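You operate a simulated robot arm through the tools that you are given. There is no shell and no other tool. Be economical: measure what you need, move in short steps, check, and stop when the job is done.

You run a simulated two-armed robot. Do the job below in one go: nothing can be reset, and whatever is moved stays where it is left.

## Task
Open the long drawer, take the gram tile labelled "30 g" from the top of the long table and leave it in the inside of the long drawer, then shut the drawer. Take the blue tile marked "3 C" from the bottom shelf of the wall rack and put it on the top of the coder bench. Put two of the cores from the top of the deep bench on the shelf of the deep bench. Put the small tray marked "Lot 95" from the top of the press bench on top of the box sleeve there and the small tray that says "Corn" on the bottom shelf of the wall rack. Any order will do.

It is judged by the outcome, as a careful person would: the job done as asked, and still so three seconds after it is handed in. It fails if anything else is knocked over, pushed out of place, dropped, spilled or broken.

## Robot
Two 7-joint arms with two-finger grippers on one trunk, on a base that drives. Base frame: it is fixed to the floor where the robot stands at the start and does not move with it; the origin is under the middle of the robot, x ahead of it, y to its left, z up. Lengths are in mm, angles in degrees, forces in N, time in s.
The left shoulder is at the start at [25, 217, 1155], the right one opposite. With the tool pointing down near the work surface each hand reaches from about 100 to 600 mm from the robot's upright axis, wherever it stands, measured 20 degrees to its own side. Places, roughly: blue tile [-2500, 8000, 500]; bottom shelf of the wall rack (25x127 cm) [-2580, 8000, 440]; box sleeve (16x17x8 cm) [-3400, 4200, 800]; core (6x6x13 cm) [-400, 8800, 800]; core (6x6x15 cm) [-500, 8700, 800]; gram tile [750, 250, 750]; inside of the long drawer [900, 100, 700]; long drawer [800, 0, 800]; shelf of the deep bench [100, 8600, 300]; small tray [-3750, 4250, 750]; top of the coder bench [1700, 7100, 700]. Payload 2.2 kg a hand.
The TCP of each hand is the grasp point between the finger pads, 19 mm short of the fingertips. In the tool frame z runs along the fingers and y along their closing line. Largest opening 116 mm; the body of the gripper starts 70 mm behind the TCP.
Orientation is that of the tool frame in the base frame, as [roll, pitch, yaw] about the fixed x, y, z axes, in that order (R = Rz(yaw) Ry(pitch) Rx(roll)). With the fingers straight down and closing along the base's y, the tool's x points along the base's -x, its y along +y and its z along -z.

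## Interface
- The arms move only by the tool send_rows. It takes "left_deltas", "right_deltas" or both (then of equal length, played together; a hand with none holds still); each is a list of rows, each a list of 3 entries, a list of its own where there are three numbers: the shift along the tool's x, y, z in mm, then the turn, a rotation vector about the tool's x, y, z in degrees, then the finger opening in mm, from 0 to 116. In form: [[[x, y, z], [ax, ay, az], claw], ...]. A call has 1 to 20 rows; each row shifts and turns the commanded pose from where the row before left it, along the tool's axes as they then stand. Each row takes 0.2 s and may step no farther than 50 mm and 8.6 degrees from the row before; otherwise, or with a gripper value out of range, the whole call is refused. A pose out of reach is approached as far as the arm can. The call stops where the force on the tool passes 40 N (or 10 N more than at its start, if that is more) or the arm is blocked; 0.2 s more then pass. Each finger halts on what it meets, pressing with about 42 N; the grip force reading is that of the motor and also rises with nothing between the fingers. The clock runs only during rows and for 0.2 s after the last one: add rows that do not move to give the fingers time. It gives the time, the measured TCP pose, the force on the tool (base axes), the opening and the grip force at its end, in the units of the frame above (readings bear some noise), with the torque about the TCP (base axes, N m) and any sound that the robot's microphone picked up, and new pictures: "views" is both (left out), scene, wrist or none (wrist: the cameras of the hands that moved).
- Cameras (640 x 400 px; columns grow to the right, rows downward): "scene" is now at [117.4, 21.8, 1324.1]; the picture's right is [0.24, -0.97, 0.00], its down [-0.70, -0.17, -0.70] and it looks along [0.68, 0.17, -0.72] (base axes); focal length 229 px, centre (320, 200). "left" rides on the left gripper at [69, 15, -97] in its tool frame; the picture's right is [-0.21, 0.98, 0.00], its down [-0.76, -0.17, -0.63] and it looks along [-0.62, -0.14, 0.77] (tool axes); focal length 251 px, centre (320, 200). "right" rides on the right gripper at [69, -15, -96] in its tool frame; the picture's right is [0.21, 0.98, 0.00], its down [-0.76, 0.17, -0.63] and it looks along [-0.62, 0.14, 0.77] (tool axes); focal length 251 px, centre (320, 200). There is no depth. A picture from a camera that has moved, and an enlarged one, comes with that camera's place and axes in the base frame and with its lens. The place of the scene camera against the robot may be out by one fixed shift of up to 18 mm in any direction.
- slide_trunk(by): slides the trunk up (or, below 0, down) by that many mm; the arms and the scene camera ride with it, the base frame stays. It gives what a move gives, with no picture.
- base_move(legs): drives the robot by 1 to 6 legs, each [ahead, left, turn to the left] in mm, mm and degrees, along the robot's own axes; the way and the turn of a leg run together, so that a leg with both is an arc; at most 1500 mm and 180 degrees a leg. The arms and the cameras ride along, it lands a little off, and it stops where it bumps. It gives what a move gives, and a new picture of the scene camera.
- pan_tilt(pan, tilt): turns the head with the scene camera to pan (to the left, within 80 degrees either way) and tilt (down, from -29 to 69), counted from straight ahead of the robot. It gives what a move gives, and a new picture of the scene camera.
- inspect(camera, box): a new picture of the part [left, top, right, bottom] of that camera's present view, enlarged. The clock stands still meanwhile.
- hand_in(): hands the job in; it is judged then, once.

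Go step by step. Nothing tells you exact positions but the pictures and the camera data: compare them with the known pose of the tool, close in by small moves and look again before you grip or let go. The budget is 207 turns and 260 pictures, counting those below and the enlarged ones. Unless the task says otherwise, let go and move clear before handing in.

The tools are called after ">>>" as name(argument=value, ...) on one line, values as JSON. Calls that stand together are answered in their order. send_rows: Moves the arms, as the interface text tells. Its arguments: {"type":"object","properties":{"left_deltas":{"type":"array"},"right_deltas":{"type":"array"},"views":{"type":"string","enum":["both","scene","wrist","none"]}},"required":[]} The other tools are called the same way: slide_trunk (by) slides the trunk up or down; base_move (legs) drives the base; pan_tilt (pan, tilt) turns the head that bears the scene camera; inspect (camera, box) takes an enlarged picture of a part of a camera's view; hand_in () hands the job in.

At the start:

```text
t: 0.0
left_ee_pos: [568.3, 328.2, 1092.9]
left_tcp_rot: [-179.9, -0.2, -179.9]
left_contact_force: [0.3, 0.0, 0.6]
left_torque: [0.03, -0.02, -0.03]
left_gripper_width: 116.0
left_finger_force: 0.1
right_ee_pos: [543.3, -131.0, 1047.9]
right_tcp_rot: [-180.0, -0.2, 179.9]
right_contact_force: [-0.6, 0.9, -0.7]
right_torque: [-0.02, 0.03, 0.0]
right_gripper_width: 116.1
right_finger_force: 0.0
trunk travel left (down, up): [-300.0, 190.0]
robot x, y, heading: [-3.6, 1.2, 0.0]
head pan, tilt: [14.0, 45.5]
```

scene: 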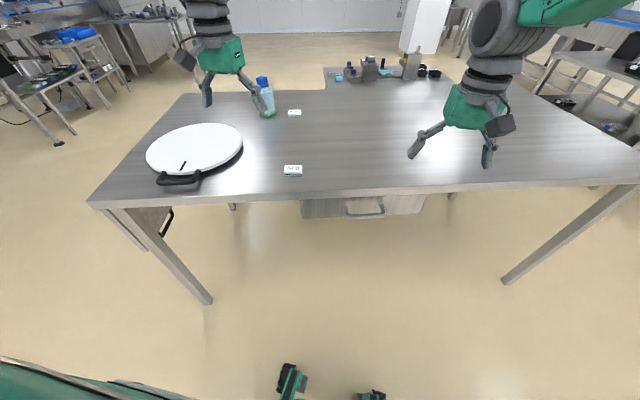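
right: 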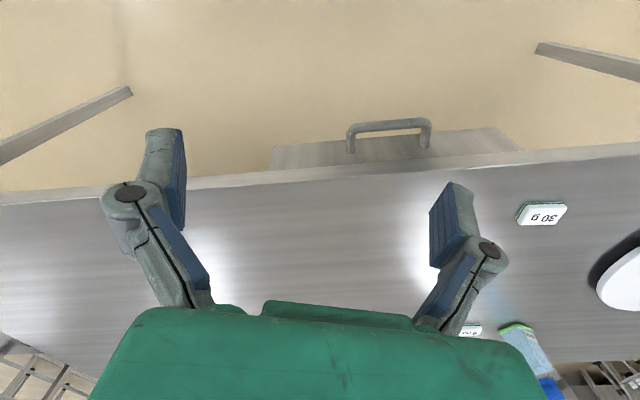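
left: 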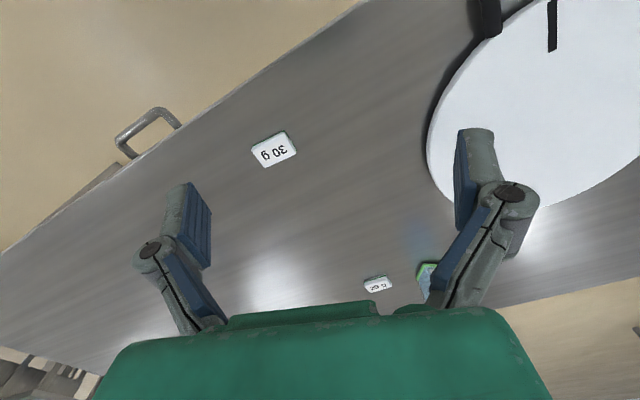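

I see the 30 g tile near the front edge at about [651, 240, 870], and the drawer handle at about [605, 0, 765]. Next I move the left hand above the tile and turn the right hand to point forward for the handle.

>>> send_rows(left_deltas=[[[-20, -22, 20], [0, 0, 0], 116], [[-20, -22, 20], [0, 0, 0], 116], [[-20, -22, 20], [0, 0, 0], 116], [[-23, -22, 20], [0, 0, 0], 116], [[0, 0, 13], [0, 0, 0], 116], [[0, 0, 0], [0, 0, 0], 116], [[0, 0, 0], [0, 0, 0], 116], [[0, 0, 0], [0, 0, 0], 116], [[0, 0, 0], [0, 0, 0], 116], [[0, 0, 0], [0, 0, 0], 116], [[0, 0, 0], [0, 0, 0], 116]], right_deltas=[[[10, 0, 0], [0, -8.2, 0], 116], [[10, 0, 0], [0, -8.2, 0], 116], [[10, 0, 0], [0, -8.2, 0], 116], [[10, 0, 0], [0, -8.2, 0], 116], [[10, 0, 0], [0, -8.2, 0], 116], [[0, 0, 0], [0, -8.2, 0], 116], [[0, 0, 0], [0, -8.2, 0], 116], [[0, 0, 0], [0, -8.2, 0], 116], [[0, 0, 0], [0, -8.2, 0], 116], [[0, 0, 0], [0, -8.2, 0], 116], [[0, 0, 0], [0, -8, 0], 116]], views="both")

```text
t: 2.4
left_ee_pos: [647.3, 240.2, 1000.2]
left_tcp_rot: [180.0, 0.0, -180.0]
left_contact_force: [0.0, 1.0, -0.7]
left_torque: [0.0, 0.0, 0.01]
left_gripper_width: 116.1
left_finger_force: 0.1
right_ee_pos: [501.1, -152.1, 1046.2]
right_tcp_rot: [84.5, 86.5, 81.4]
right_contact_force: [0.6, -0.3, -1.0]
right_torque: [0.01, -0.04, -0.01]
right_gripper_width: 116.3
right_finger_force: 0.0
trunk travel left (down, up): [-300.0, 190.0]
robot x, y, heading: [1.5, -2.3, 0.1]
head pan, tilt: [14.0, 45.5]
camera scene: at [119.3, 20.8, 1323.9], right [0.24, -0.97, 0.0], down [-0.7, -0.17, -0.7], along [0.68, 0.17, -0.72], focal length 229 px, centre (320, 200)
camera right: at [404.3, -156.4, 976.8], right [0.06, 0.99, -0.15], down [-0.63, 0.15, 0.76], along [0.78, 0.06, 0.63], focal length 251 px, centre (320, 200)
camera left: at [579.0, 255.3, 1096.1], right [0.21, 0.98, 0.0], down [0.76, -0.17, 0.63], along [0.62, -0.14, -0.77], focal length 251 px, centre (320, 200)
```

scene: 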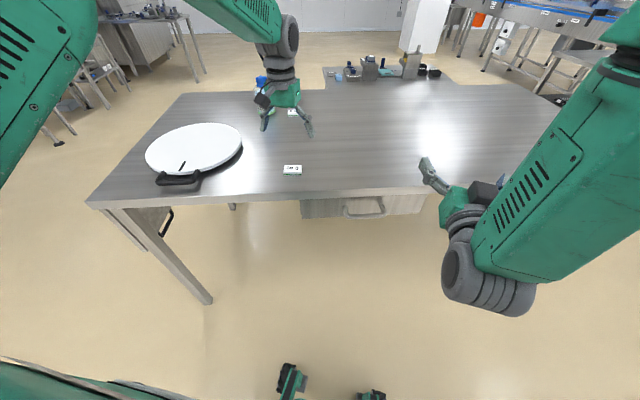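
right: 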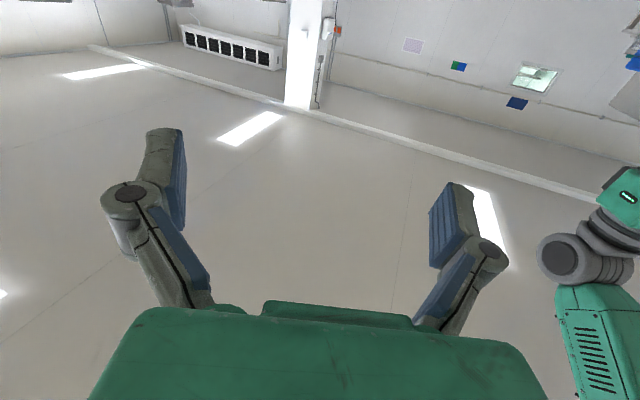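
left: 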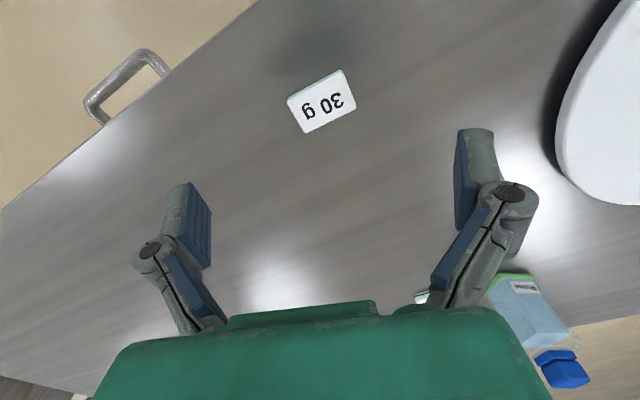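

The tile is about 51 x 36 mm, centred near [651, 240], turned about 12° counter-clockwise. I lower the left hand with that turn and roll the right hand so its fingers close vertically.

>>> send_rows(left_deltas=[[[-3, 0, 24], [0, 0, -4], 90], [[0, 0, 24], [0, 0, -4], 90], [[0, 0, 24], [0, 0, -4], 90], [[0, 0, 23], [0, 0, 0], 90], [[0, 0, 0], [0, 0, 0], 90], [[0, 0, 0], [0, 0, 0], 90], [[0, 0, 0], [0, 0, 0], 90], [[0, 0, 0], [0, 0, 0], 90], [[0, 0, 0], [0, 0, 0], 90], [[0, 0, 0], [0, 0, 0], 90], [[0, 0, 0], [0, 0, 0], 90]], right_deltas=[[[0, 0, -5], [0, 0, 8.2], 90], [[0, 0, -5], [0, 0, 8.2], 90], [[0, 0, -5], [0, 0, 8.2], 90], [[0, 0, -5], [0, 0, 8.2], 90], [[0, 0, -5], [0, 0, 8.2], 90], [[0, 0, -5], [0, 0, 8.2], 90], [[0, 0, -5], [0, 0, 8.2], 90], [[0, 0, -5], [0, 0, 8.2], 90], [[0, 0, -5], [0, 0, 8.2], 90], [[0, 0, -5], [0, 0, 8.2], 90], [[0, 0, -5], [0, 0, 8], 90]], views="wrist")

```text
t: 4.8
left_ee_pos: [651.9, 241.3, 906.8]
left_tcp_rot: [-179.9, 0.2, -167.9]
left_contact_force: [-0.6, 0.0, 0.3]
left_torque: [0.0, 0.0, -0.02]
left_gripper_width: 89.9
left_finger_force: 0.1
right_ee_pos: [436.8, -132.3, 1037.4]
right_tcp_rot: [89.7, -0.1, 90.1]
right_contact_force: [0.6, -0.4, 0.4]
right_torque: [-0.01, 0.02, 0.01]
right_gripper_width: 90.3
right_finger_force: 0.1
trunk travel left (down, up): [-300.0, 190.0]
robot x, y, heading: [-0.8, -3.7, -0.2]
head pan, tilt: [14.0, 45.5]
camera right: at [340.5, -62.2, 1021.8], right [0.0, 0.21, 0.98], down [-0.63, -0.76, 0.16], along [0.77, -0.62, 0.14], focal length 251 px, centre (320, 200)
camera left: at [579.5, 242.1, 1001.5], right [0.01, 1.0, 0.0], down [0.77, 0.0, 0.63], along [0.63, -0.01, -0.77], focal length 251 px, centre (320, 200)
```

right: 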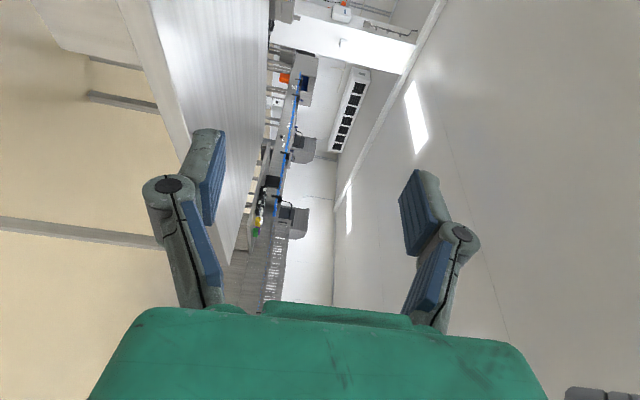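
left: 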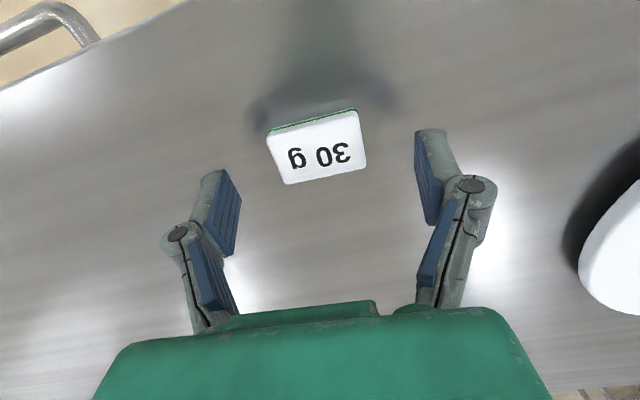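

The left hand is nearly over the tile; I turn 3° more, go down to about 882, and look.

>>> send_rows(left_deltas=[[[4, -2, 12], [0, 0, -3], 80], [[0, 0, 8], [0, 0, 0], 80], [[0, 0, 4], [0, 0, 0], 80], [[0, 0, 0], [0, 0, 0], 80]], views="wrist")

>>> inspect(camera="scene", box=[200, 100, 440, 250])

```text
t: 5.8
left_ee_pos: [645.4, 236.1, 882.0]
left_tcp_rot: [-180.0, 0.1, -165.0]
left_contact_force: [-0.3, -0.9, 0.0]
left_torque: [-0.03, 0.01, 0.0]
left_gripper_width: 80.1
left_finger_force: 0.1
right_ee_pos: [437.9, -134.3, 1036.9]
right_tcp_rot: [89.8, 0.0, 90.0]
right_contact_force: [0.1, -0.3, 0.4]
right_torque: [0.0, -0.01, 0.0]
right_gripper_width: 90.2
right_finger_force: 0.0
trunk travel left (down, up): [-300.0, 190.0]
robot x, y, heading: [1.0, -4.6, -0.2]
head pan, tilt: [14.0, 45.5]
camera left: at [575.8, 233.1, 978.5], right [-0.05, 1.0, 0.0], down [0.77, 0.04, 0.63], along [0.63, 0.03, -0.77], focal length 251 px, centre (320, 200)
```

left: 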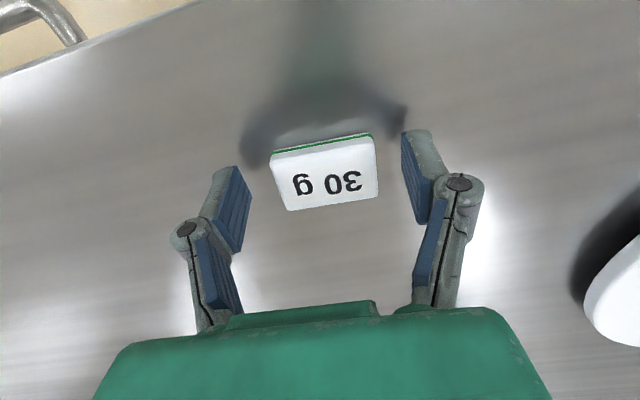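

```text
2.67 times, centred on (320, 175) of scene
camera zoom: at [117.6, 20.5, 1324.1], right [0.24, -0.97, 0.0], down [-0.7, -0.17, -0.7], along [0.68, 0.17, -0.72], focal length 611 px, centre (320, 267)
```

zoom: 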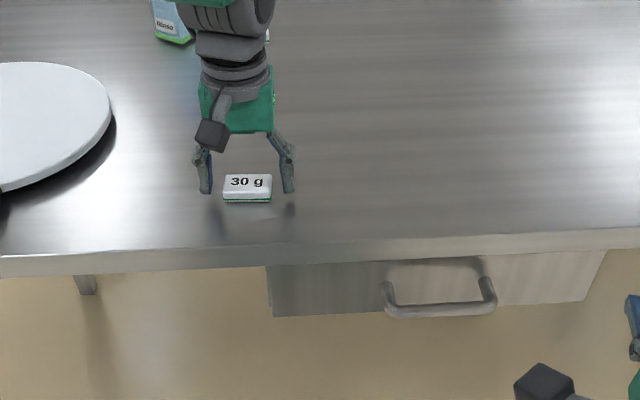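

Fingertips are still about 15 mm above the table, so I keep lowering gently.

>>> send_rows(left_deltas=[[[-4, 3, 4], [0, 0, 0], 80], [[0, 0, 4], [0, 0, 0], 80], [[0, 0, 3], [0, 0, 0], 80], [[0, 0, 0], [0, 0, 0], 80]], views="wrist")

>>> inspect(camera="scene", box=[250, 135, 346, 195])

```text
t: 6.8
left_ee_pos: [651.2, 240.2, 871.3]
left_tcp_rot: [179.9, 0.0, -165.0]
left_contact_force: [-0.3, -0.3, -0.1]
left_torque: [-0.01, 0.01, -0.02]
left_gripper_width: 79.7
left_finger_force: 0.0
right_ee_pos: [437.8, -133.2, 1037.7]
right_tcp_rot: [89.9, 0.1, 90.0]
right_contact_force: [1.0, -0.4, -0.6]
right_torque: [0.02, 0.0, 0.0]
right_gripper_width: 90.0
right_finger_force: 0.1
trunk travel left (down, up): [-300.0, 190.0]
robot x, y, heading: [1.3, 0.3, 0.0]
head pan, tilt: [14.0, 45.5]
camera left: at [579.9, 237.6, 966.7], right [-0.05, 1.0, 0.0], down [0.77, 0.04, 0.63], along [0.63, 0.03, -0.77], focal length 251 px, centre (320, 200)
```

left: 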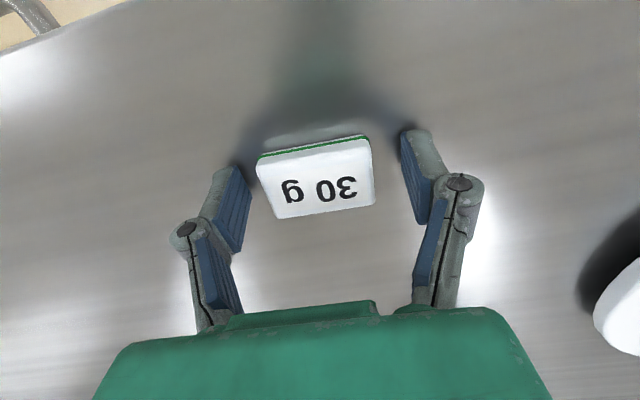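

```text
6.67 times, centred on (298, 165) of scene
camera zoom: at [117.6, 20.9, 1324.1], right [0.24, -0.97, 0.0], down [-0.7, -0.17, -0.7], along [0.68, 0.17, -0.72], focal length 1528 px, centre (467, 433)
```

zoom: 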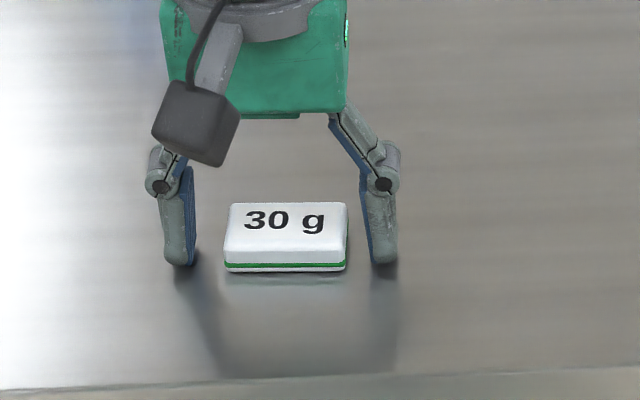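

Fingers straddle the tile just above the table. I close and lift.

>>> send_rows(left_deltas=[[[0, -2, 0], [0, 0, 0], 45], [[0, 0, 0], [0, 0, 0], 45], [[0, 0, 0], [0, 0, 0], 45], [[0, 0, -10], [0, 0, 0], 45], [[0, 0, -40], [0, 0, 0], 45], [[0, 0, -40], [0, 0, 0], 45], [[0, 0, -40], [0, 0, 0], 45], [[0, 0, 0], [0, 0, 0], 45]], views="wrist")

```text
t: 8.6
left_ee_pos: [651.8, 238.6, 1000.1]
left_tcp_rot: [-180.0, 0.1, -165.0]
left_contact_force: [-0.4, -0.8, 0.0]
left_torque: [0.02, -0.03, 0.0]
left_gripper_width: 54.7
left_finger_force: 41.6
right_ee_pos: [439.3, -133.4, 1036.0]
right_tcp_rot: [89.9, 0.0, 90.0]
right_contact_force: [0.6, 0.3, 0.3]
right_torque: [0.02, -0.02, -0.03]
right_gripper_width: 89.8
right_finger_force: 0.1
trunk travel left (down, up): [-300.0, 190.0]
robot x, y, heading: [2.1, -0.2, 0.2]
head pan, tilt: [14.0, 45.5]
camera left: at [581.7, 234.9, 1095.8], right [-0.05, 1.0, 0.0], down [0.77, 0.04, 0.63], along [0.63, 0.03, -0.77], focal length 251 px, centre (320, 200)
```

left: 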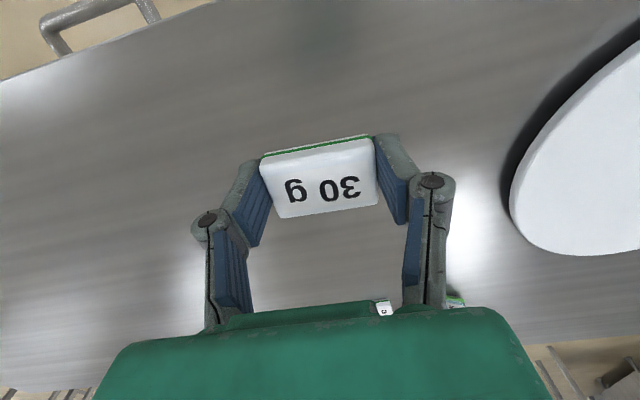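

Tile held. The handle bar is at about [604, -3, 773]; I bring the right hand level with it, short of the bar.

>>> send_rows(right_deltas=[[[22, -44, 0], [0, 0, 0], 80], [[22, -44, 0], [0, 0, 0], 80], [[22, -44, 0], [0, 0, 0], 80], [[22, -44, 0], [0, 0, 0], 80], [[22, -44, 0], [0, 0, 0], 80], [[20, -43, 0], [0, 0, 0], 80], [[0, 0, 35], [0, 0, 0], 80], [[0, 0, 35], [0, 0, 0], 80], [[0, 0, 0], [0, 0, 0], 80]], views="both")

```text
t: 10.6
left_ee_pos: [651.7, 238.4, 1000.9]
left_tcp_rot: [-179.8, 0.0, -165.1]
left_contact_force: [-0.5, 0.2, -0.5]
left_torque: [-0.01, 0.01, -0.01]
left_gripper_width: 54.2
left_finger_force: 42.1
right_ee_pos: [512.9, -1.9, 773.5]
right_tcp_rot: [89.8, 0.0, 90.0]
right_contact_force: [0.0, 0.7, -0.1]
right_torque: [-0.02, -0.01, 0.0]
right_gripper_width: 79.6
right_finger_force: 0.0
right hand out of reach, approached as far as the arm can: row 4
trunk travel left (down, up): [-300.0, 190.0]
robot x, y, heading: [-1.5, -0.9, 0.1]
head pan, tilt: [14.0, 45.5]
camera scene: at [117.5, 21.1, 1324.2], right [0.24, -0.97, 0.0], down [-0.7, -0.17, -0.7], along [0.68, 0.17, -0.72], focal length 229 px, centre (320, 200)
camera right: at [415.4, 66.8, 758.8], right [0.0, 0.22, 0.98], down [-0.63, -0.76, 0.16], along [0.77, -0.62, 0.14], focal length 251 px, centre (320, 200)
```

scene: 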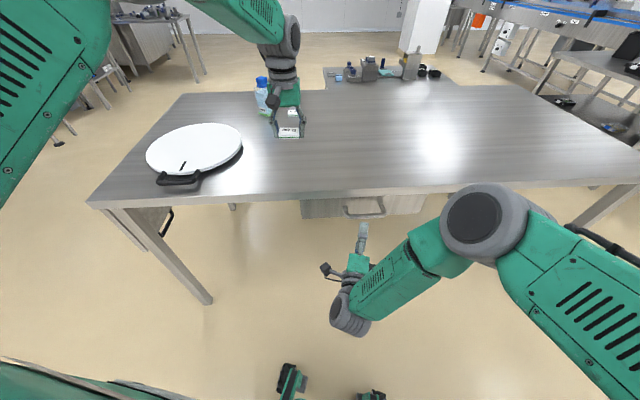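
right: 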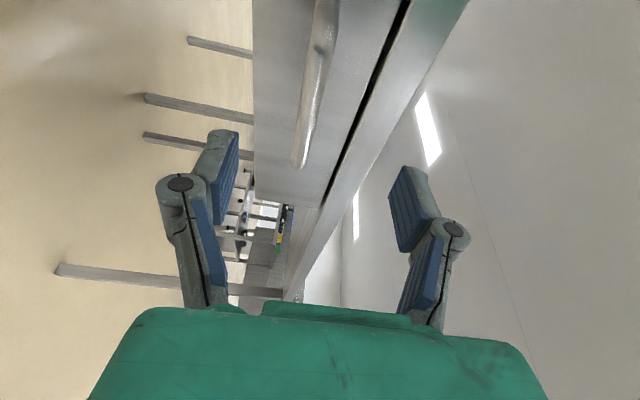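

The bar is at z≈766; I lower 7 mm and move forward so the bar lies between the pads.

>>> send_rows(right_deltas=[[[5, -7, 20], [0, 0, 0], 70], [[0, 0, 30], [0, 0, 0], 70], [[0, 0, 20], [0, 0, 0], 70], [[0, 0, 10], [0, 0, 0], 70], [[0, 0, 0], [0, 0, 0], 70]], views="wrist")

```text
t: 11.8
left_ee_pos: [651.5, 238.7, 999.7]
left_tcp_rot: [-179.9, 0.1, -165.0]
left_contact_force: [-0.2, 0.0, -1.1]
left_torque: [0.04, 0.06, 0.0]
left_gripper_width: 54.6
left_finger_force: 42.1
right_ee_pos: [592.3, 4.5, 766.1]
right_tcp_rot: [89.8, 0.1, 90.0]
right_contact_force: [0.4, -0.4, -0.8]
right_torque: [0.04, -0.04, 0.02]
right_gripper_width: 70.1
right_finger_force: 0.1
trunk travel left (down, up): [-300.0, 190.0]
robot x, y, heading: [-2.7, 1.5, 0.2]
head pan, tilt: [14.0, 45.5]
camera right: at [495.4, 73.3, 751.6], right [0.0, 0.22, 0.98], down [-0.63, -0.76, 0.17], along [0.77, -0.62, 0.14], focal length 251 px, centre (320, 200)
```

right: 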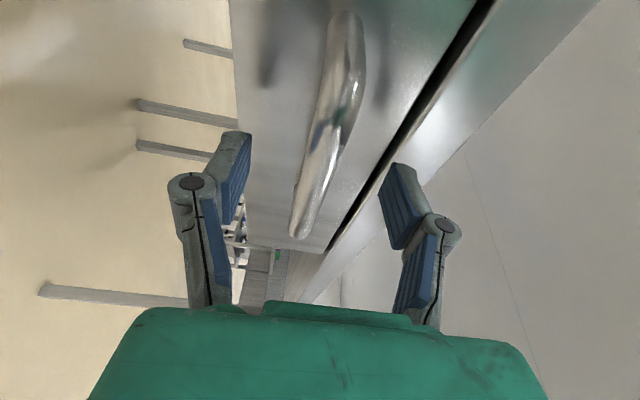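

The bar lies between the pads; 10 mm farther and close on it.

>>> send_rows(right_deltas=[[[0, 0, 10], [0, 0, 0], 60], [[0, 0, 0], [0, 0, 0], 30], [[0, 0, 0], [0, 0, 0], 4], [[0, 0, 0], [0, 0, 0], 4], [[0, 0, 0], [0, 0, 0], 4]], views="wrist")

```text
t: 13.0
left_ee_pos: [652.0, 238.7, 1000.2]
left_tcp_rot: [-179.8, 0.1, -164.9]
left_contact_force: [0.2, -0.1, -0.5]
left_torque: [-0.01, 0.02, -0.03]
left_gripper_width: 54.6
left_finger_force: 42.2
right_ee_pos: [601.5, 4.7, 765.4]
right_tcp_rot: [90.1, 0.1, 90.0]
right_contact_force: [-1.9, 0.3, -11.5]
right_torque: [0.15, 0.07, -0.16]
right_gripper_width: 9.1
right_finger_force: 36.5
trunk travel left (down, up): [-300.0, 190.0]
robot x, y, heading: [-0.5, -1.6, -0.0]
head pan, tilt: [14.0, 45.5]
camera right: at [504.6, 73.4, 750.3], right [0.0, 0.22, 0.98], down [-0.63, -0.76, 0.17], along [0.77, -0.62, 0.14], focal length 251 px, centre (320, 200)
```

right: 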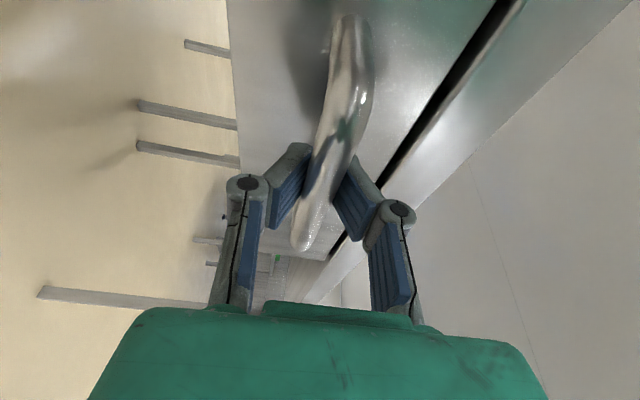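

The bar is gripped. I pull the drawer open by backing the base 200 mm.

>>> base_move(legs=[[-200, 0, 0]])

```text
t: 14.4
left_ee_pos: [484.9, 244.1, 1006.6]
left_tcp_rot: [-179.7, 0.7, -164.9]
left_contact_force: [-1.1, -0.9, 0.1]
left_torque: [0.03, -0.03, 0.03]
left_gripper_width: 54.1
left_finger_force: 42.1
right_ee_pos: [436.9, 0.4, 768.2]
right_tcp_rot: [90.0, 0.6, 89.3]
right_contact_force: [2.2, 0.3, -25.8]
right_torque: [-0.17, 0.46, -0.37]
right_gripper_width: 21.5
right_finger_force: 12.8
trunk travel left (down, up): [-300.0, 190.0]
robot x, y, heading: [-154.5, -1.1, 0.3]
head pan, tilt: [14.0, 45.5]
stopped in leg 1: the force on the tool passed its limit at 52 N (the readings are from after the stop); the commanded pose is now the measured one
camera scene: at [-39.4, 23.1, 1323.8], right [0.24, -0.97, 0.0], down [-0.7, -0.17, -0.7], along [0.68, 0.17, -0.72], focal length 229 px, centre (320, 200)
```

scene: 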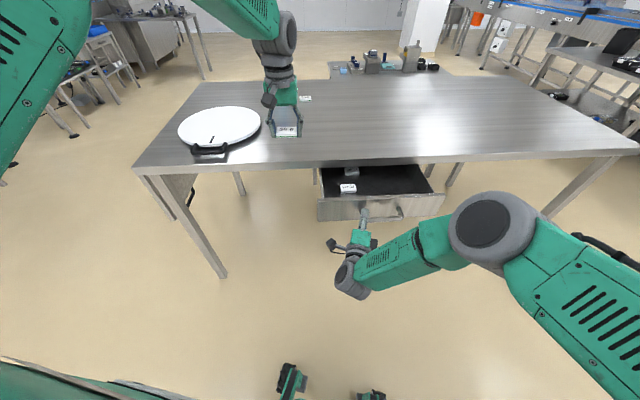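

The drawer is open about 160 mm and the pull stopped. I look closer before placing the tile.

>>> inspect(camera="scene", box=[290, 140, 466, 250])

>>> inspect(camera="right", box=[0, 0, 640, 400])

```text
3.64 times, centred on (378, 195) of scene
camera zoom: at [-39.4, 23.1, 1323.8], right [0.24, -0.97, 0.0], down [-0.7, -0.17, -0.7], along [0.68, 0.17, -0.72], focal length 833 px, centre (109, 218)
```

zoom: 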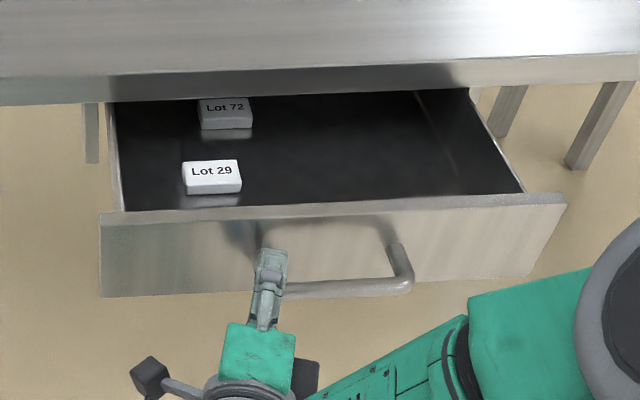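

```text
1.00 times, centred on (320, 200) of right (not enlarged: the box is as wide or as high as the picture)
camera zoom: at [340.6, 71.3, 751.7], right [0.0, 0.22, 0.97], down [-0.64, -0.75, 0.17], along [0.77, -0.63, 0.14], focal length 251 px, centre (320, 200)
```

zoom: 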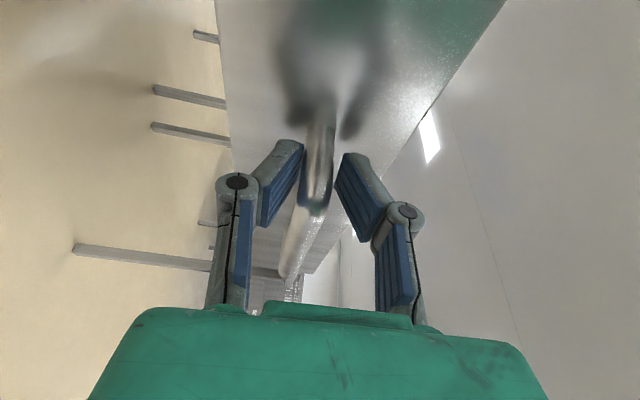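

The table (and drawer) is turned about 17°, so the hand slid to the bar's left end, but the drawer is open far enough and shows two other tiles inside. I let go of the handle and retract the right hand aside.

>>> send_rows(right_deltas=[[[0, 0, 0], [0, 0, 0], 70], [[0, 0, 0], [0, 0, 0], 70], [[0, 0, -35], [0, 0, 0], 70], [[0, 0, -40], [0, 0, 0], 70], [[-35, 16, -30], [0, 0, 0], 70], [[-35, 16, -30], [0, 0, 0], 70], [[-35, 16, -30], [0, 0, 0], 70], [[-35, 16, -30], [0, 0, 0], 70], [[-35, 16, -30], [0, 0, 0], 70], [[-35, 16, -30], [0, 0, 0], 70], [[0, 0, 0], [0, 0, 0], 70]], views="none")

>>> base_move(legs=[[110, 0, 0]])

```text
t: 16.8
left_ee_pos: [485.4, 246.7, 1004.0]
left_tcp_rot: [-179.5, 0.5, -164.9]
left_contact_force: [-0.6, 1.2, -0.1]
left_torque: [0.01, 0.01, 0.03]
left_gripper_width: 54.4
left_finger_force: 42.2
right_ee_pos: [287.9, -198.1, 873.6]
right_tcp_rot: [89.6, 0.4, 89.2]
right_contact_force: [0.2, -0.4, 0.2]
right_torque: [0.04, 0.04, -0.03]
right_gripper_width: 69.7
right_finger_force: 0.0
right hand out of reach, approached as far as the arm can: row 7, 8, 9, 10
trunk travel left (down, up): [-300.0, 190.0]
robot x, y, heading: [-159.5, 3.9, 0.1]
head pan, tilt: [14.0, 45.5]
```

```text
t: 18.0
left_ee_pos: [597.0, 244.9, 1004.6]
left_tcp_rot: [-179.6, 0.5, -164.9]
left_contact_force: [-0.2, -0.2, 0.0]
left_torque: [-0.02, 0.0, 0.01]
left_gripper_width: 54.7
left_finger_force: 42.1
right_ee_pos: [398.2, -199.7, 872.4]
right_tcp_rot: [89.5, 0.4, 89.3]
right_contact_force: [-0.1, -0.8, -0.2]
right_torque: [0.01, -0.06, 0.02]
right_gripper_width: 70.0
right_finger_force: 0.1
trunk travel left (down, up): [-300.0, 190.0]
robot x, y, heading: [-46.1, -1.7, -0.0]
head pan, tilt: [14.0, 45.5]
camera scene: at [69.8, 22.7, 1324.1], right [0.24, -0.97, 0.0], down [-0.69, -0.17, -0.7], along [0.68, 0.17, -0.72], focal length 229 px, centre (320, 200)
```

scene: 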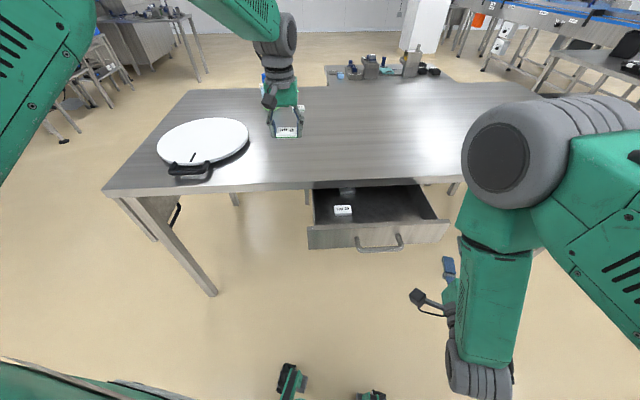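

Lot 29 lies at about [575, 71]; free space is near [565, -55]. I move the left hand there, still high.

>>> send_rows(left_deltas=[[[15.5, -40.2, 0], [0, 0, 0], 45], [[15.5, -40.2, 0], [0, 0, 0], 45], [[15.5, -40.2, 0], [0, 0, 0], 45], [[15.5, -40.2, 0], [0, 0, 0], 45], [[15.5, -40.2, 0], [0, 0, 0], 45], [[15.5, -40.2, 0], [0, 0, 0], 45], [[15.5, -40.2, 0], [0, 0, 0], 45], [[0, 0, 40], [0, 0, 0], 45], [[0, 0, 40], [0, 0, 0], 45], [[0, 0, 0], [0, 0, 0], 45]], views="both")

```text
t: 20.2
left_ee_pos: [562.3, -59.5, 928.9]
left_tcp_rot: [-179.6, 0.8, -164.9]
left_contact_force: [0.3, -0.1, 0.5]
left_torque: [0.03, 0.0, 0.01]
left_gripper_width: 54.4
left_finger_force: 42.5
right_ee_pos: [394.9, -201.4, 873.0]
right_tcp_rot: [89.4, 0.4, 89.2]
right_contact_force: [0.3, 0.1, -0.3]
right_torque: [0.0, -0.02, 0.0]
right_gripper_width: 70.0
right_finger_force: 0.0
trunk travel left (down, up): [-300.0, 190.0]
robot x, y, heading: [-48.5, -2.1, 0.0]
head pan, tilt: [14.0, 45.5]
camera scene: at [69.2, 21.0, 1324.3], right [0.24, -0.97, 0.0], down [-0.69, -0.17, -0.7], along [0.68, 0.17, -0.72], focal length 229 px, centre (320, 200)
camera left: at [489.7, -62.2, 1024.4], right [-0.05, 1.0, 0.0], down [0.76, 0.04, 0.64], along [0.64, 0.03, -0.77], focal length 251 px, centre (320, 200)
```

scene: 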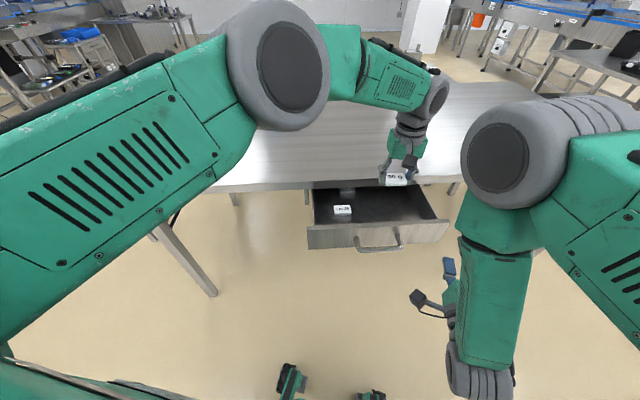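
left: 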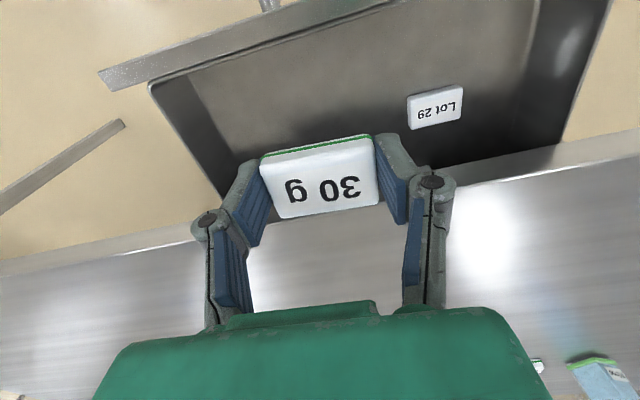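

Clear to lower: I shift 15 mm inward and descend to about 795.

>>> send_rows(left_deltas=[[[-8, 0, 30], [0, 0, 0], 45], [[-7, 0, 35], [0, 0, 0], 45], [[0, 0, 35], [0, 0, 0], 45], [[0, 0, 33], [0, 0, 0], 45], [[0, 0, 0], [0, 0, 0], 45]], views="both")

```text
t: 21.4
left_ee_pos: [576.2, -50.9, 794.8]
left_tcp_rot: [-179.7, 0.7, -164.9]
left_contact_force: [-0.1, 0.5, -0.2]
left_torque: [-0.02, 0.02, 0.01]
left_gripper_width: 54.5
left_finger_force: 42.3
left hand out of reach, approached as far as the arm can: row 3, 4
right_ee_pos: [395.7, -202.9, 873.2]
right_tcp_rot: [89.5, 0.4, 89.1]
right_contact_force: [-0.3, -0.3, -0.6]
right_torque: [0.02, -0.03, 0.01]
right_gripper_width: 69.8
right_finger_force: 0.0
trunk travel left (down, up): [-300.0, 190.0]
robot x, y, heading: [-46.4, 1.1, 0.1]
head pan, tilt: [14.0, 45.5]
camera scene: at [69.5, 20.5, 1324.2], right [0.24, -0.97, 0.0], down [-0.69, -0.17, -0.7], along [0.68, 0.17, -0.72], focal length 229 px, centre (320, 200)
camera left: at [504.2, -53.7, 890.0], right [-0.05, 1.0, 0.0], down [0.76, 0.04, 0.64], along [0.64, 0.03, -0.77], focal length 251 px, centre (320, 200)
```

scene: 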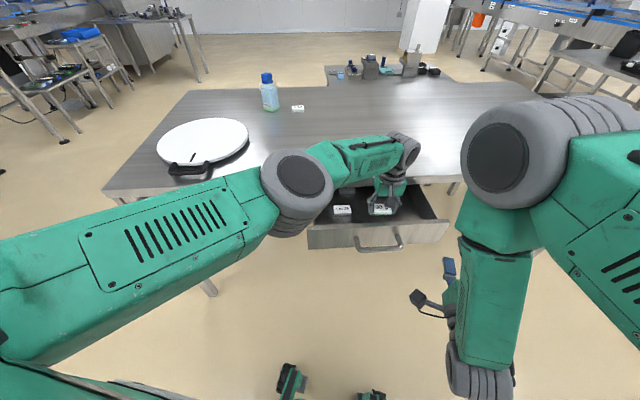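
left: 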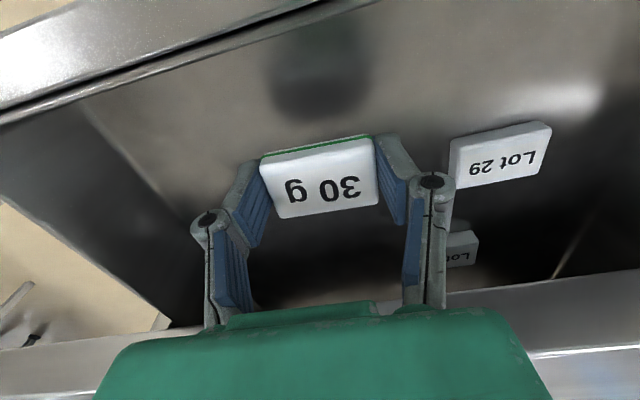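

The tile is about 25–30 mm over the drawer floor. I creep down until touch.

>>> send_rows(left_deltas=[[[0, 0, 10], [0, 0, 0], 45], [[0, 0, 6], [0, 0, 0], 45], [[0, 0, 4], [0, 0, 0], 45], [[0, 0, 3], [0, 0, 0], 45], [[0, 0, 0], [0, 0, 0], 45]], views="wrist")

```text
t: 22.6
left_ee_pos: [573.9, -48.1, 773.3]
left_tcp_rot: [-179.5, 0.7, -164.9]
left_contact_force: [0.3, -0.2, -0.4]
left_torque: [0.0, -0.03, 0.02]
left_gripper_width: 54.7
left_finger_force: 42.3
left hand out of reach, approached as far as the arm can: row 1
right_ee_pos: [396.3, -202.2, 873.0]
right_tcp_rot: [89.4, 0.2, 89.2]
right_contact_force: [0.6, -0.7, 0.1]
right_torque: [0.0, 0.01, -0.03]
right_gripper_width: 70.0
right_finger_force: 0.0
trunk travel left (down, up): [-300.0, 190.0]
robot x, y, heading: [-48.0, -2.8, 0.1]
head pan, tilt: [14.0, 45.5]
camera left: at [501.2, -51.1, 870.5], right [-0.05, 1.0, 0.0], down [0.76, 0.04, 0.64], along [0.64, 0.03, -0.76], focal length 251 px, centre (320, 200)
```

left: 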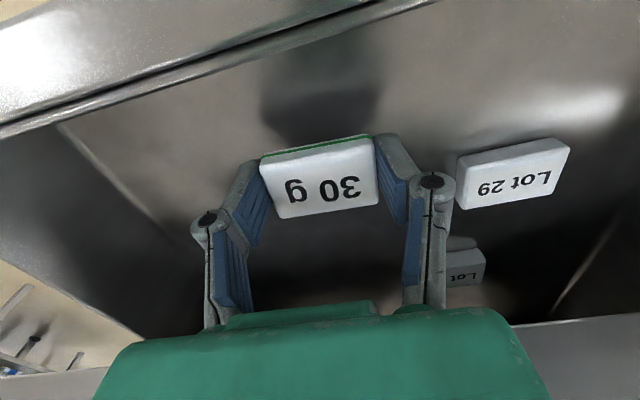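

Not touching yet; a few more millimetres.

>>> send_rows(left_deltas=[[[0, 0, 4], [0, 0, 0], 45], [[0, 0, 3], [0, 0, 0], 45], [[0, 0, 3], [0, 0, 0], 45], [[0, 0, 0], [0, 0, 0], 45]], views="wrist")

```text
t: 23.6
left_ee_pos: [570.1, -47.1, 766.6]
left_tcp_rot: [-179.6, 0.8, -164.9]
left_contact_force: [-0.7, 0.9, -0.1]
left_torque: [-0.01, 0.01, -0.02]
left_gripper_width: 54.5
left_finger_force: 41.8
left hand out of reach, approached as far as the arm can: row 2
right_ee_pos: [395.6, -201.9, 873.6]
right_tcp_rot: [89.3, 0.3, 89.2]
right_contact_force: [-0.3, 0.2, -0.6]
right_torque: [0.02, 0.01, -0.02]
right_gripper_width: 70.0
right_finger_force: 0.0
trunk travel left (down, up): [-300.0, 190.0]
robot x, y, heading: [-42.4, 2.3, -0.0]
head pan, tilt: [14.0, 45.5]
camera left: at [499.0, -49.8, 861.2], right [-0.05, 1.0, 0.0], down [0.76, 0.04, 0.64], along [0.64, 0.03, -0.77], focal length 251 px, centre (320, 200)
```

left: 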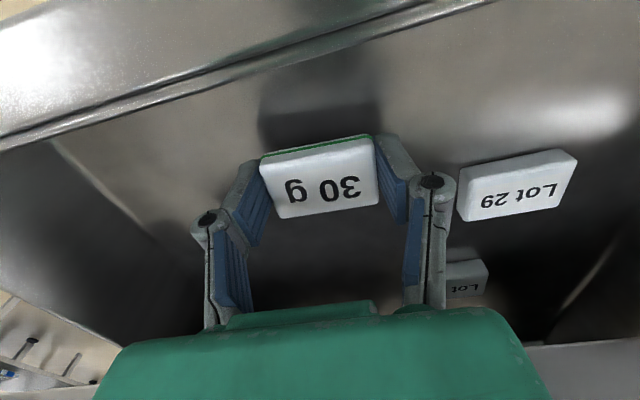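

Reach is limiting in z, so I use the trunk to lower a little.

>>> slide_trunk(by=-6)

>>> inspect(camera="left", box=[160, 80, 640, 380])

```text
t: 24.2
left_ee_pos: [570.7, -45.5, 760.6]
left_tcp_rot: [-179.6, 0.8, -164.8]
left_contact_force: [-0.3, -0.4, -0.8]
left_torque: [-0.02, -0.01, -0.03]
left_gripper_width: 54.5
left_finger_force: 42.0
right_ee_pos: [396.0, -202.2, 866.3]
right_tcp_rot: [89.4, 0.3, 89.3]
right_contact_force: [-0.3, 1.2, 1.1]
right_torque: [-0.03, 0.0, -0.01]
right_gripper_width: 69.6
right_finger_force: 0.0
trunk travel left (down, up): [-294.0, 196.0]
robot x, y, heading: [-48.1, 0.6, 0.1]
head pan, tilt: [14.0, 45.5]
```

```text
1.33 times, centred on (400, 230) of left
camera zoom: at [498.9, -49.7, 855.2], right [-0.05, 1.0, 0.0], down [0.76, 0.04, 0.64], along [0.64, 0.03, -0.77], focal length 335 px, centre (213, 160)
```

zoom: 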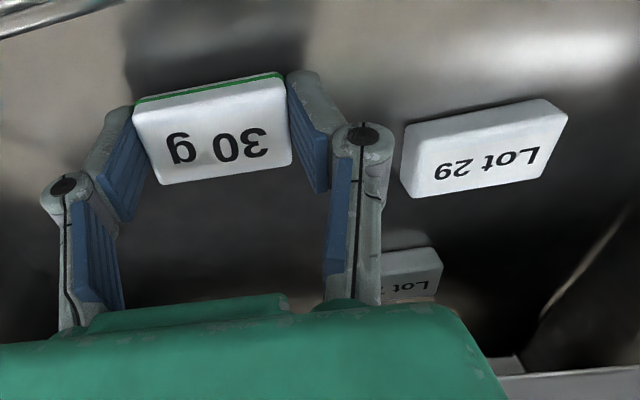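

Still a few millimetres to go.

>>> slide_trunk(by=-5)

>>> inspect(camera="left", box=[160, 80, 640, 380])

```text
t: 24.7
left_ee_pos: [570.4, -46.7, 754.4]
left_tcp_rot: [-179.6, 0.8, -164.9]
left_contact_force: [0.5, 1.0, 0.2]
left_torque: [-0.01, 0.02, 0.02]
left_gripper_width: 54.5
left_finger_force: 42.4
right_ee_pos: [395.4, -202.6, 862.0]
right_tcp_rot: [89.4, 0.3, 89.2]
right_contact_force: [0.1, 0.0, -1.0]
right_torque: [-0.03, 0.0, -0.03]
right_gripper_width: 69.8
right_finger_force: 0.0
trunk travel left (down, up): [-289.0, 201.0]
robot x, y, heading: [-47.5, 0.5, -0.3]
head pan, tilt: [14.0, 45.5]
```

```text
1.33 times, centred on (400, 230) of left
camera zoom: at [498.8, -49.7, 850.2], right [-0.05, 1.0, 0.0], down [0.76, 0.04, 0.64], along [0.64, 0.03, -0.77], focal length 335 px, centre (213, 160)
```

zoom: 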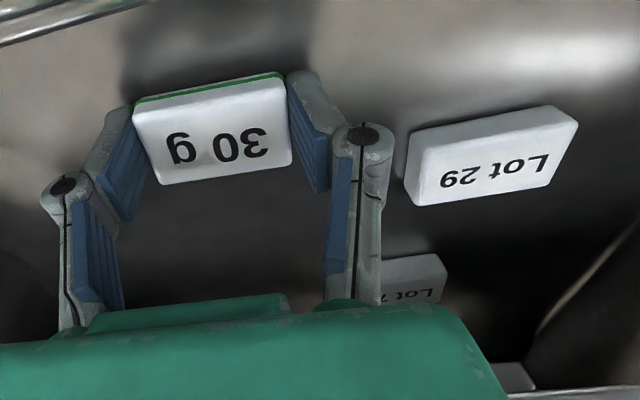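

My estimate puts the floor about 5 mm lower still.

>>> slide_trunk(by=-4)

>>> slide_trunk(by=-2)

>>> inspect(camera="left", box=[160, 80, 640, 380])

```text
t: 25.2
left_ee_pos: [570.7, -46.0, 751.0]
left_tcp_rot: [-179.6, 0.8, -164.9]
left_contact_force: [0.1, -0.1, -0.4]
left_torque: [0.04, 0.0, 0.04]
left_gripper_width: 54.5
left_finger_force: 42.1
right_ee_pos: [396.2, -202.1, 857.6]
right_tcp_rot: [89.4, 0.3, 89.2]
right_contact_force: [-0.4, 0.4, -0.5]
right_torque: [-0.01, 0.01, 0.02]
right_gripper_width: 69.9
right_finger_force: 0.0
trunk travel left (down, up): [-285.0, 205.0]
robot x, y, heading: [-47.5, 0.2, -0.2]
head pan, tilt: [14.0, 45.5]
```

```text
t: 25.8
left_ee_pos: [571.9, -46.1, 749.8]
left_tcp_rot: [-179.5, 0.8, -164.9]
left_contact_force: [0.0, 0.1, 2.6]
left_torque: [-0.01, 0.03, 0.02]
left_gripper_width: 54.4
left_finger_force: 41.4
right_ee_pos: [395.5, -202.6, 855.7]
right_tcp_rot: [89.5, 0.3, 89.1]
right_contact_force: [-0.5, -0.8, -1.0]
right_torque: [0.0, 0.01, 0.01]
right_gripper_width: 70.0
right_finger_force: 0.0
trunk travel left (down, up): [-283.0, 207.0]
robot x, y, heading: [-45.4, -1.1, -0.0]
head pan, tilt: [14.0, 45.5]
```

```text
1.33 times, centred on (400, 230) of left
camera zoom: at [498.8, -49.7, 844.6], right [-0.05, 1.0, 0.0], down [0.76, 0.04, 0.64], along [0.64, 0.03, -0.76], focal length 335 px, centre (213, 160)
```

zoom: 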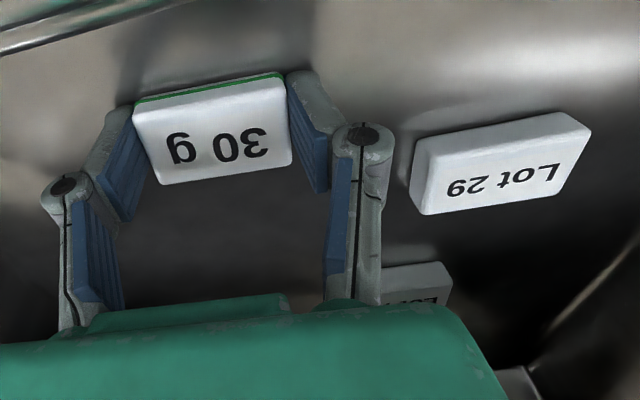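

Touched the floor (2.6 N). I release gently and rise straight up.

>>> send_rows(left_deltas=[[[0, 0, 0], [0, 0, 0], 66], [[0, 0, 0], [0, 0, 0], 66], [[0, 0, -15], [0, 0, 0], 66], [[0, 0, -35], [0, 0, 0], 66], [[0, 0, -40], [0, 0, 0], 66], [[0, 0, -40], [0, 0, 0], 66], [[0, 0, -40], [0, 0, 0], 66], [[0, 0, 0], [0, 0, 0], 66]], views="wrist")

```text
t: 27.6
left_ee_pos: [564.2, -45.9, 921.0]
left_tcp_rot: [-179.6, 0.7, -165.0]
left_contact_force: [-0.2, -0.2, -0.7]
left_torque: [-0.02, 0.04, 0.01]
left_gripper_width: 66.0
left_finger_force: 0.0
right_ee_pos: [396.8, -202.7, 856.6]
right_tcp_rot: [89.5, 0.3, 89.2]
right_contact_force: [1.1, -0.4, -0.1]
right_torque: [0.03, 0.02, 0.0]
right_gripper_width: 70.1
right_finger_force: 0.0
trunk travel left (down, up): [-283.0, 207.0]
robot x, y, heading: [-43.9, 0.3, 0.1]
head pan, tilt: [14.0, 45.5]
camera left: at [491.9, -48.5, 1015.0], right [-0.05, 1.0, 0.0], down [0.76, 0.04, 0.64], along [0.64, 0.03, -0.77], focal length 251 px, centre (320, 200)
```

left: 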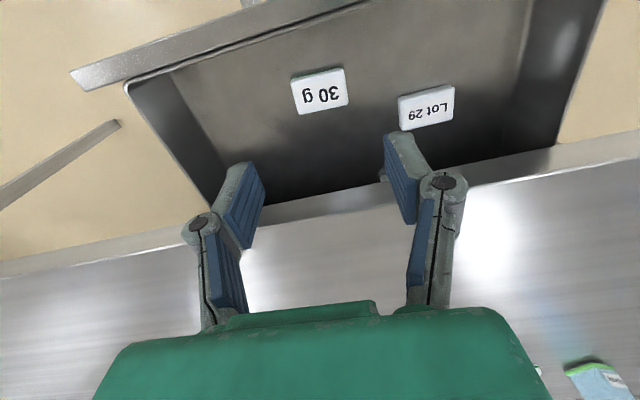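

The 30 g tile lies flat in the drawer. Now I swing the left hand back and set the right hand, closed and turned 17°, in front of the drawer face above the handle.

>>> send_rows(left_deltas=[[[-15.5, 40, 0], [0, 0, 0], 66], [[-15.5, 40, 0], [0, 0, 0], 66], [[-15.5, 40, 0], [0, 0, 0], 66], [[-5, 40, -20], [0, 0, 0], 66], [[0, 40, -20], [0, 0, 0], 66], [[0, 40, -20], [0, 0, 0], 66], [[0, 40, -20], [0, 0, 0], 66], [[0, 0, 0], [0, 0, 0], 66], [[0, 0, 0], [0, 0, 0], 66], [[0, 0, 0], [0, 0, 0], 66]], right_deltas=[[[0, 0, -10], [0, 0, 0], 0], [[0, 0, 0], [0, 0, 0], 0], [[0, 0, 0], [0, 0, 0], 0], [[0, 0, 0], [0, 0, 0], 0], [[42, -17, 0], [0, 0, 0], 0], [[42, -17, 0], [0, 0, 0], 0], [[42, -17, 0], [0, 0, 0], 0], [[0, 0, 0], [0, 8.5, 0], 0], [[0, 0, 0], [0, 8.5, 0], 0], [[0, 0, 0], [0, 0, 0], 0]], views="both")

```text
t: 29.8
left_ee_pos: [539.0, 241.9, 997.0]
left_tcp_rot: [-179.6, 0.9, -164.9]
left_contact_force: [-0.5, -1.2, 0.8]
left_torque: [0.02, -0.03, 0.01]
left_gripper_width: 66.1
left_finger_force: 0.1
right_ee_pos: [400.3, -74.0, 804.5]
right_tcp_rot: [89.6, 0.4, 106.3]
right_contact_force: [0.6, 0.0, -0.2]
right_torque: [0.01, -0.01, 0.04]
right_gripper_width: 0.0
right_finger_force: 28.2
right hand out of reach, approached as far as the arm can: row 1, 5
trunk travel left (down, up): [-283.0, 207.0]
robot x, y, heading: [-48.2, 0.4, -0.2]
head pan, tilt: [14.0, 45.5]
camera scene: at [69.2, 21.3, 1307.2], right [0.24, -0.97, 0.0], down [-0.69, -0.17, -0.7], along [0.68, 0.17, -0.72], focal length 229 px, centre (320, 200)
camera right: at [287.9, -35.1, 787.6], right [-0.07, 0.21, 0.97], down [-0.4, -0.9, 0.17], along [0.92, -0.37, 0.15], focal length 251 px, centre (320, 200)
camera left: at [466.7, 238.8, 1093.0], right [-0.05, 1.0, 0.0], down [0.76, 0.04, 0.64], along [0.64, 0.03, -0.76], focal length 251 px, centre (320, 200)
```

scene: 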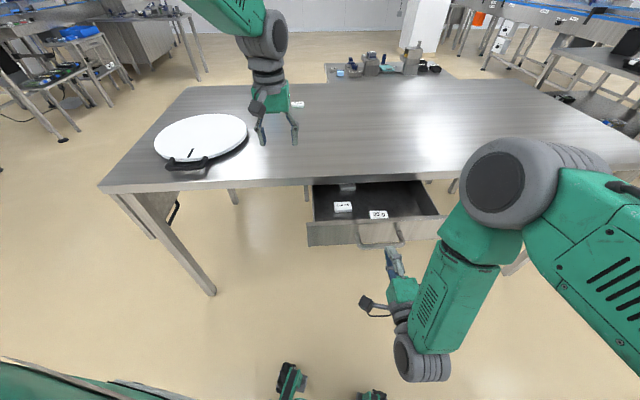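
right: 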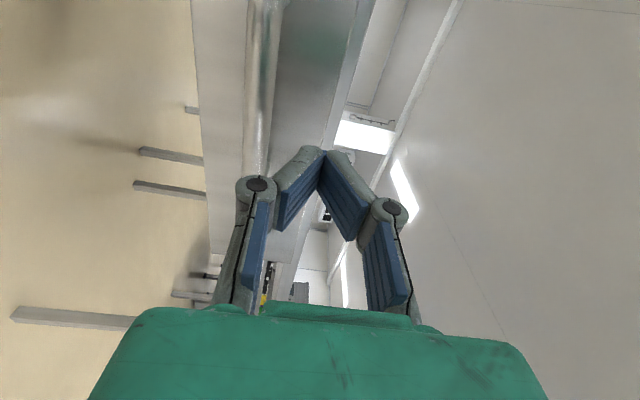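
left: 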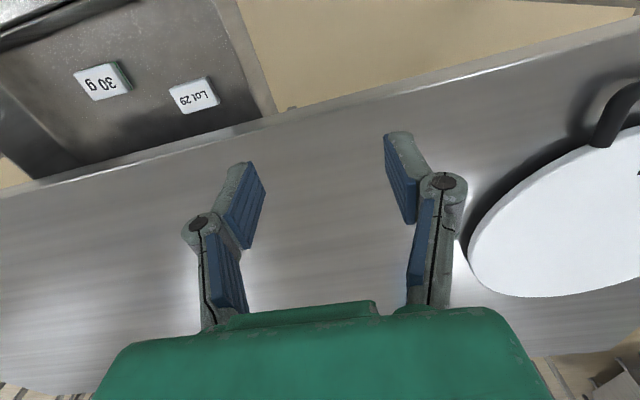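

The hand points at the face just below its top edge. I push along the drawer's axis.

>>> send_rows(right_deltas=[[[0, -4, 20], [0, 0, 0], 0], [[0, 0, 20], [0, 0, 0], 0], [[0, 0, 18], [0, 0, 0], 0], [[0, 0, 18], [0, 0, 0], 0], [[0, 0, 18], [0, 0, 0], 0], [[0, 0, 18], [0, 0, 0], 0], [[0, 0, 18], [0, 0, 0], 0], [[0, 0, 18], [0, 0, 0], 0], [[0, 0, 18], [0, 0, 0], 0]], views="both")

```text
t: 31.8
left_ee_pos: [538.5, 242.8, 998.0]
left_tcp_rot: [-179.5, 0.8, -164.9]
left_contact_force: [0.1, 0.2, -0.2]
left_torque: [0.02, -0.03, 0.06]
left_gripper_width: 65.9
left_finger_force: 0.0
right_ee_pos: [560.2, -27.7, 801.7]
right_tcp_rot: [89.4, 0.7, 106.2]
right_contact_force: [0.0, 1.1, 8.7]
right_torque: [-0.01, 0.14, -0.01]
right_gripper_width: 0.0
right_finger_force: 29.0
trunk travel left (down, up): [-283.0, 207.0]
robot x, y, heading: [-47.8, 1.5, -0.1]
head pan, tilt: [14.0, 45.5]
camera scene: at [68.9, 22.7, 1307.3], right [0.24, -0.97, 0.0], down [-0.69, -0.17, -0.7], along [0.68, 0.17, -0.72], focal length 229 px, centre (320, 200)
camera right: at [448.5, 12.5, 785.4], right [-0.07, 0.21, 0.97], down [-0.4, -0.9, 0.17], along [0.91, -0.38, 0.15], focal length 251 px, centre (320, 200)
```

scene: 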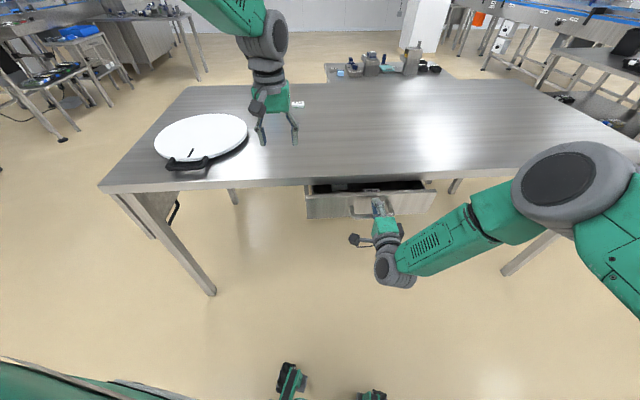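
right: 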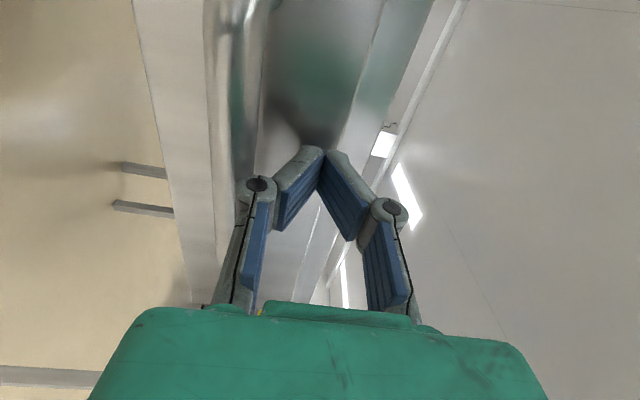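

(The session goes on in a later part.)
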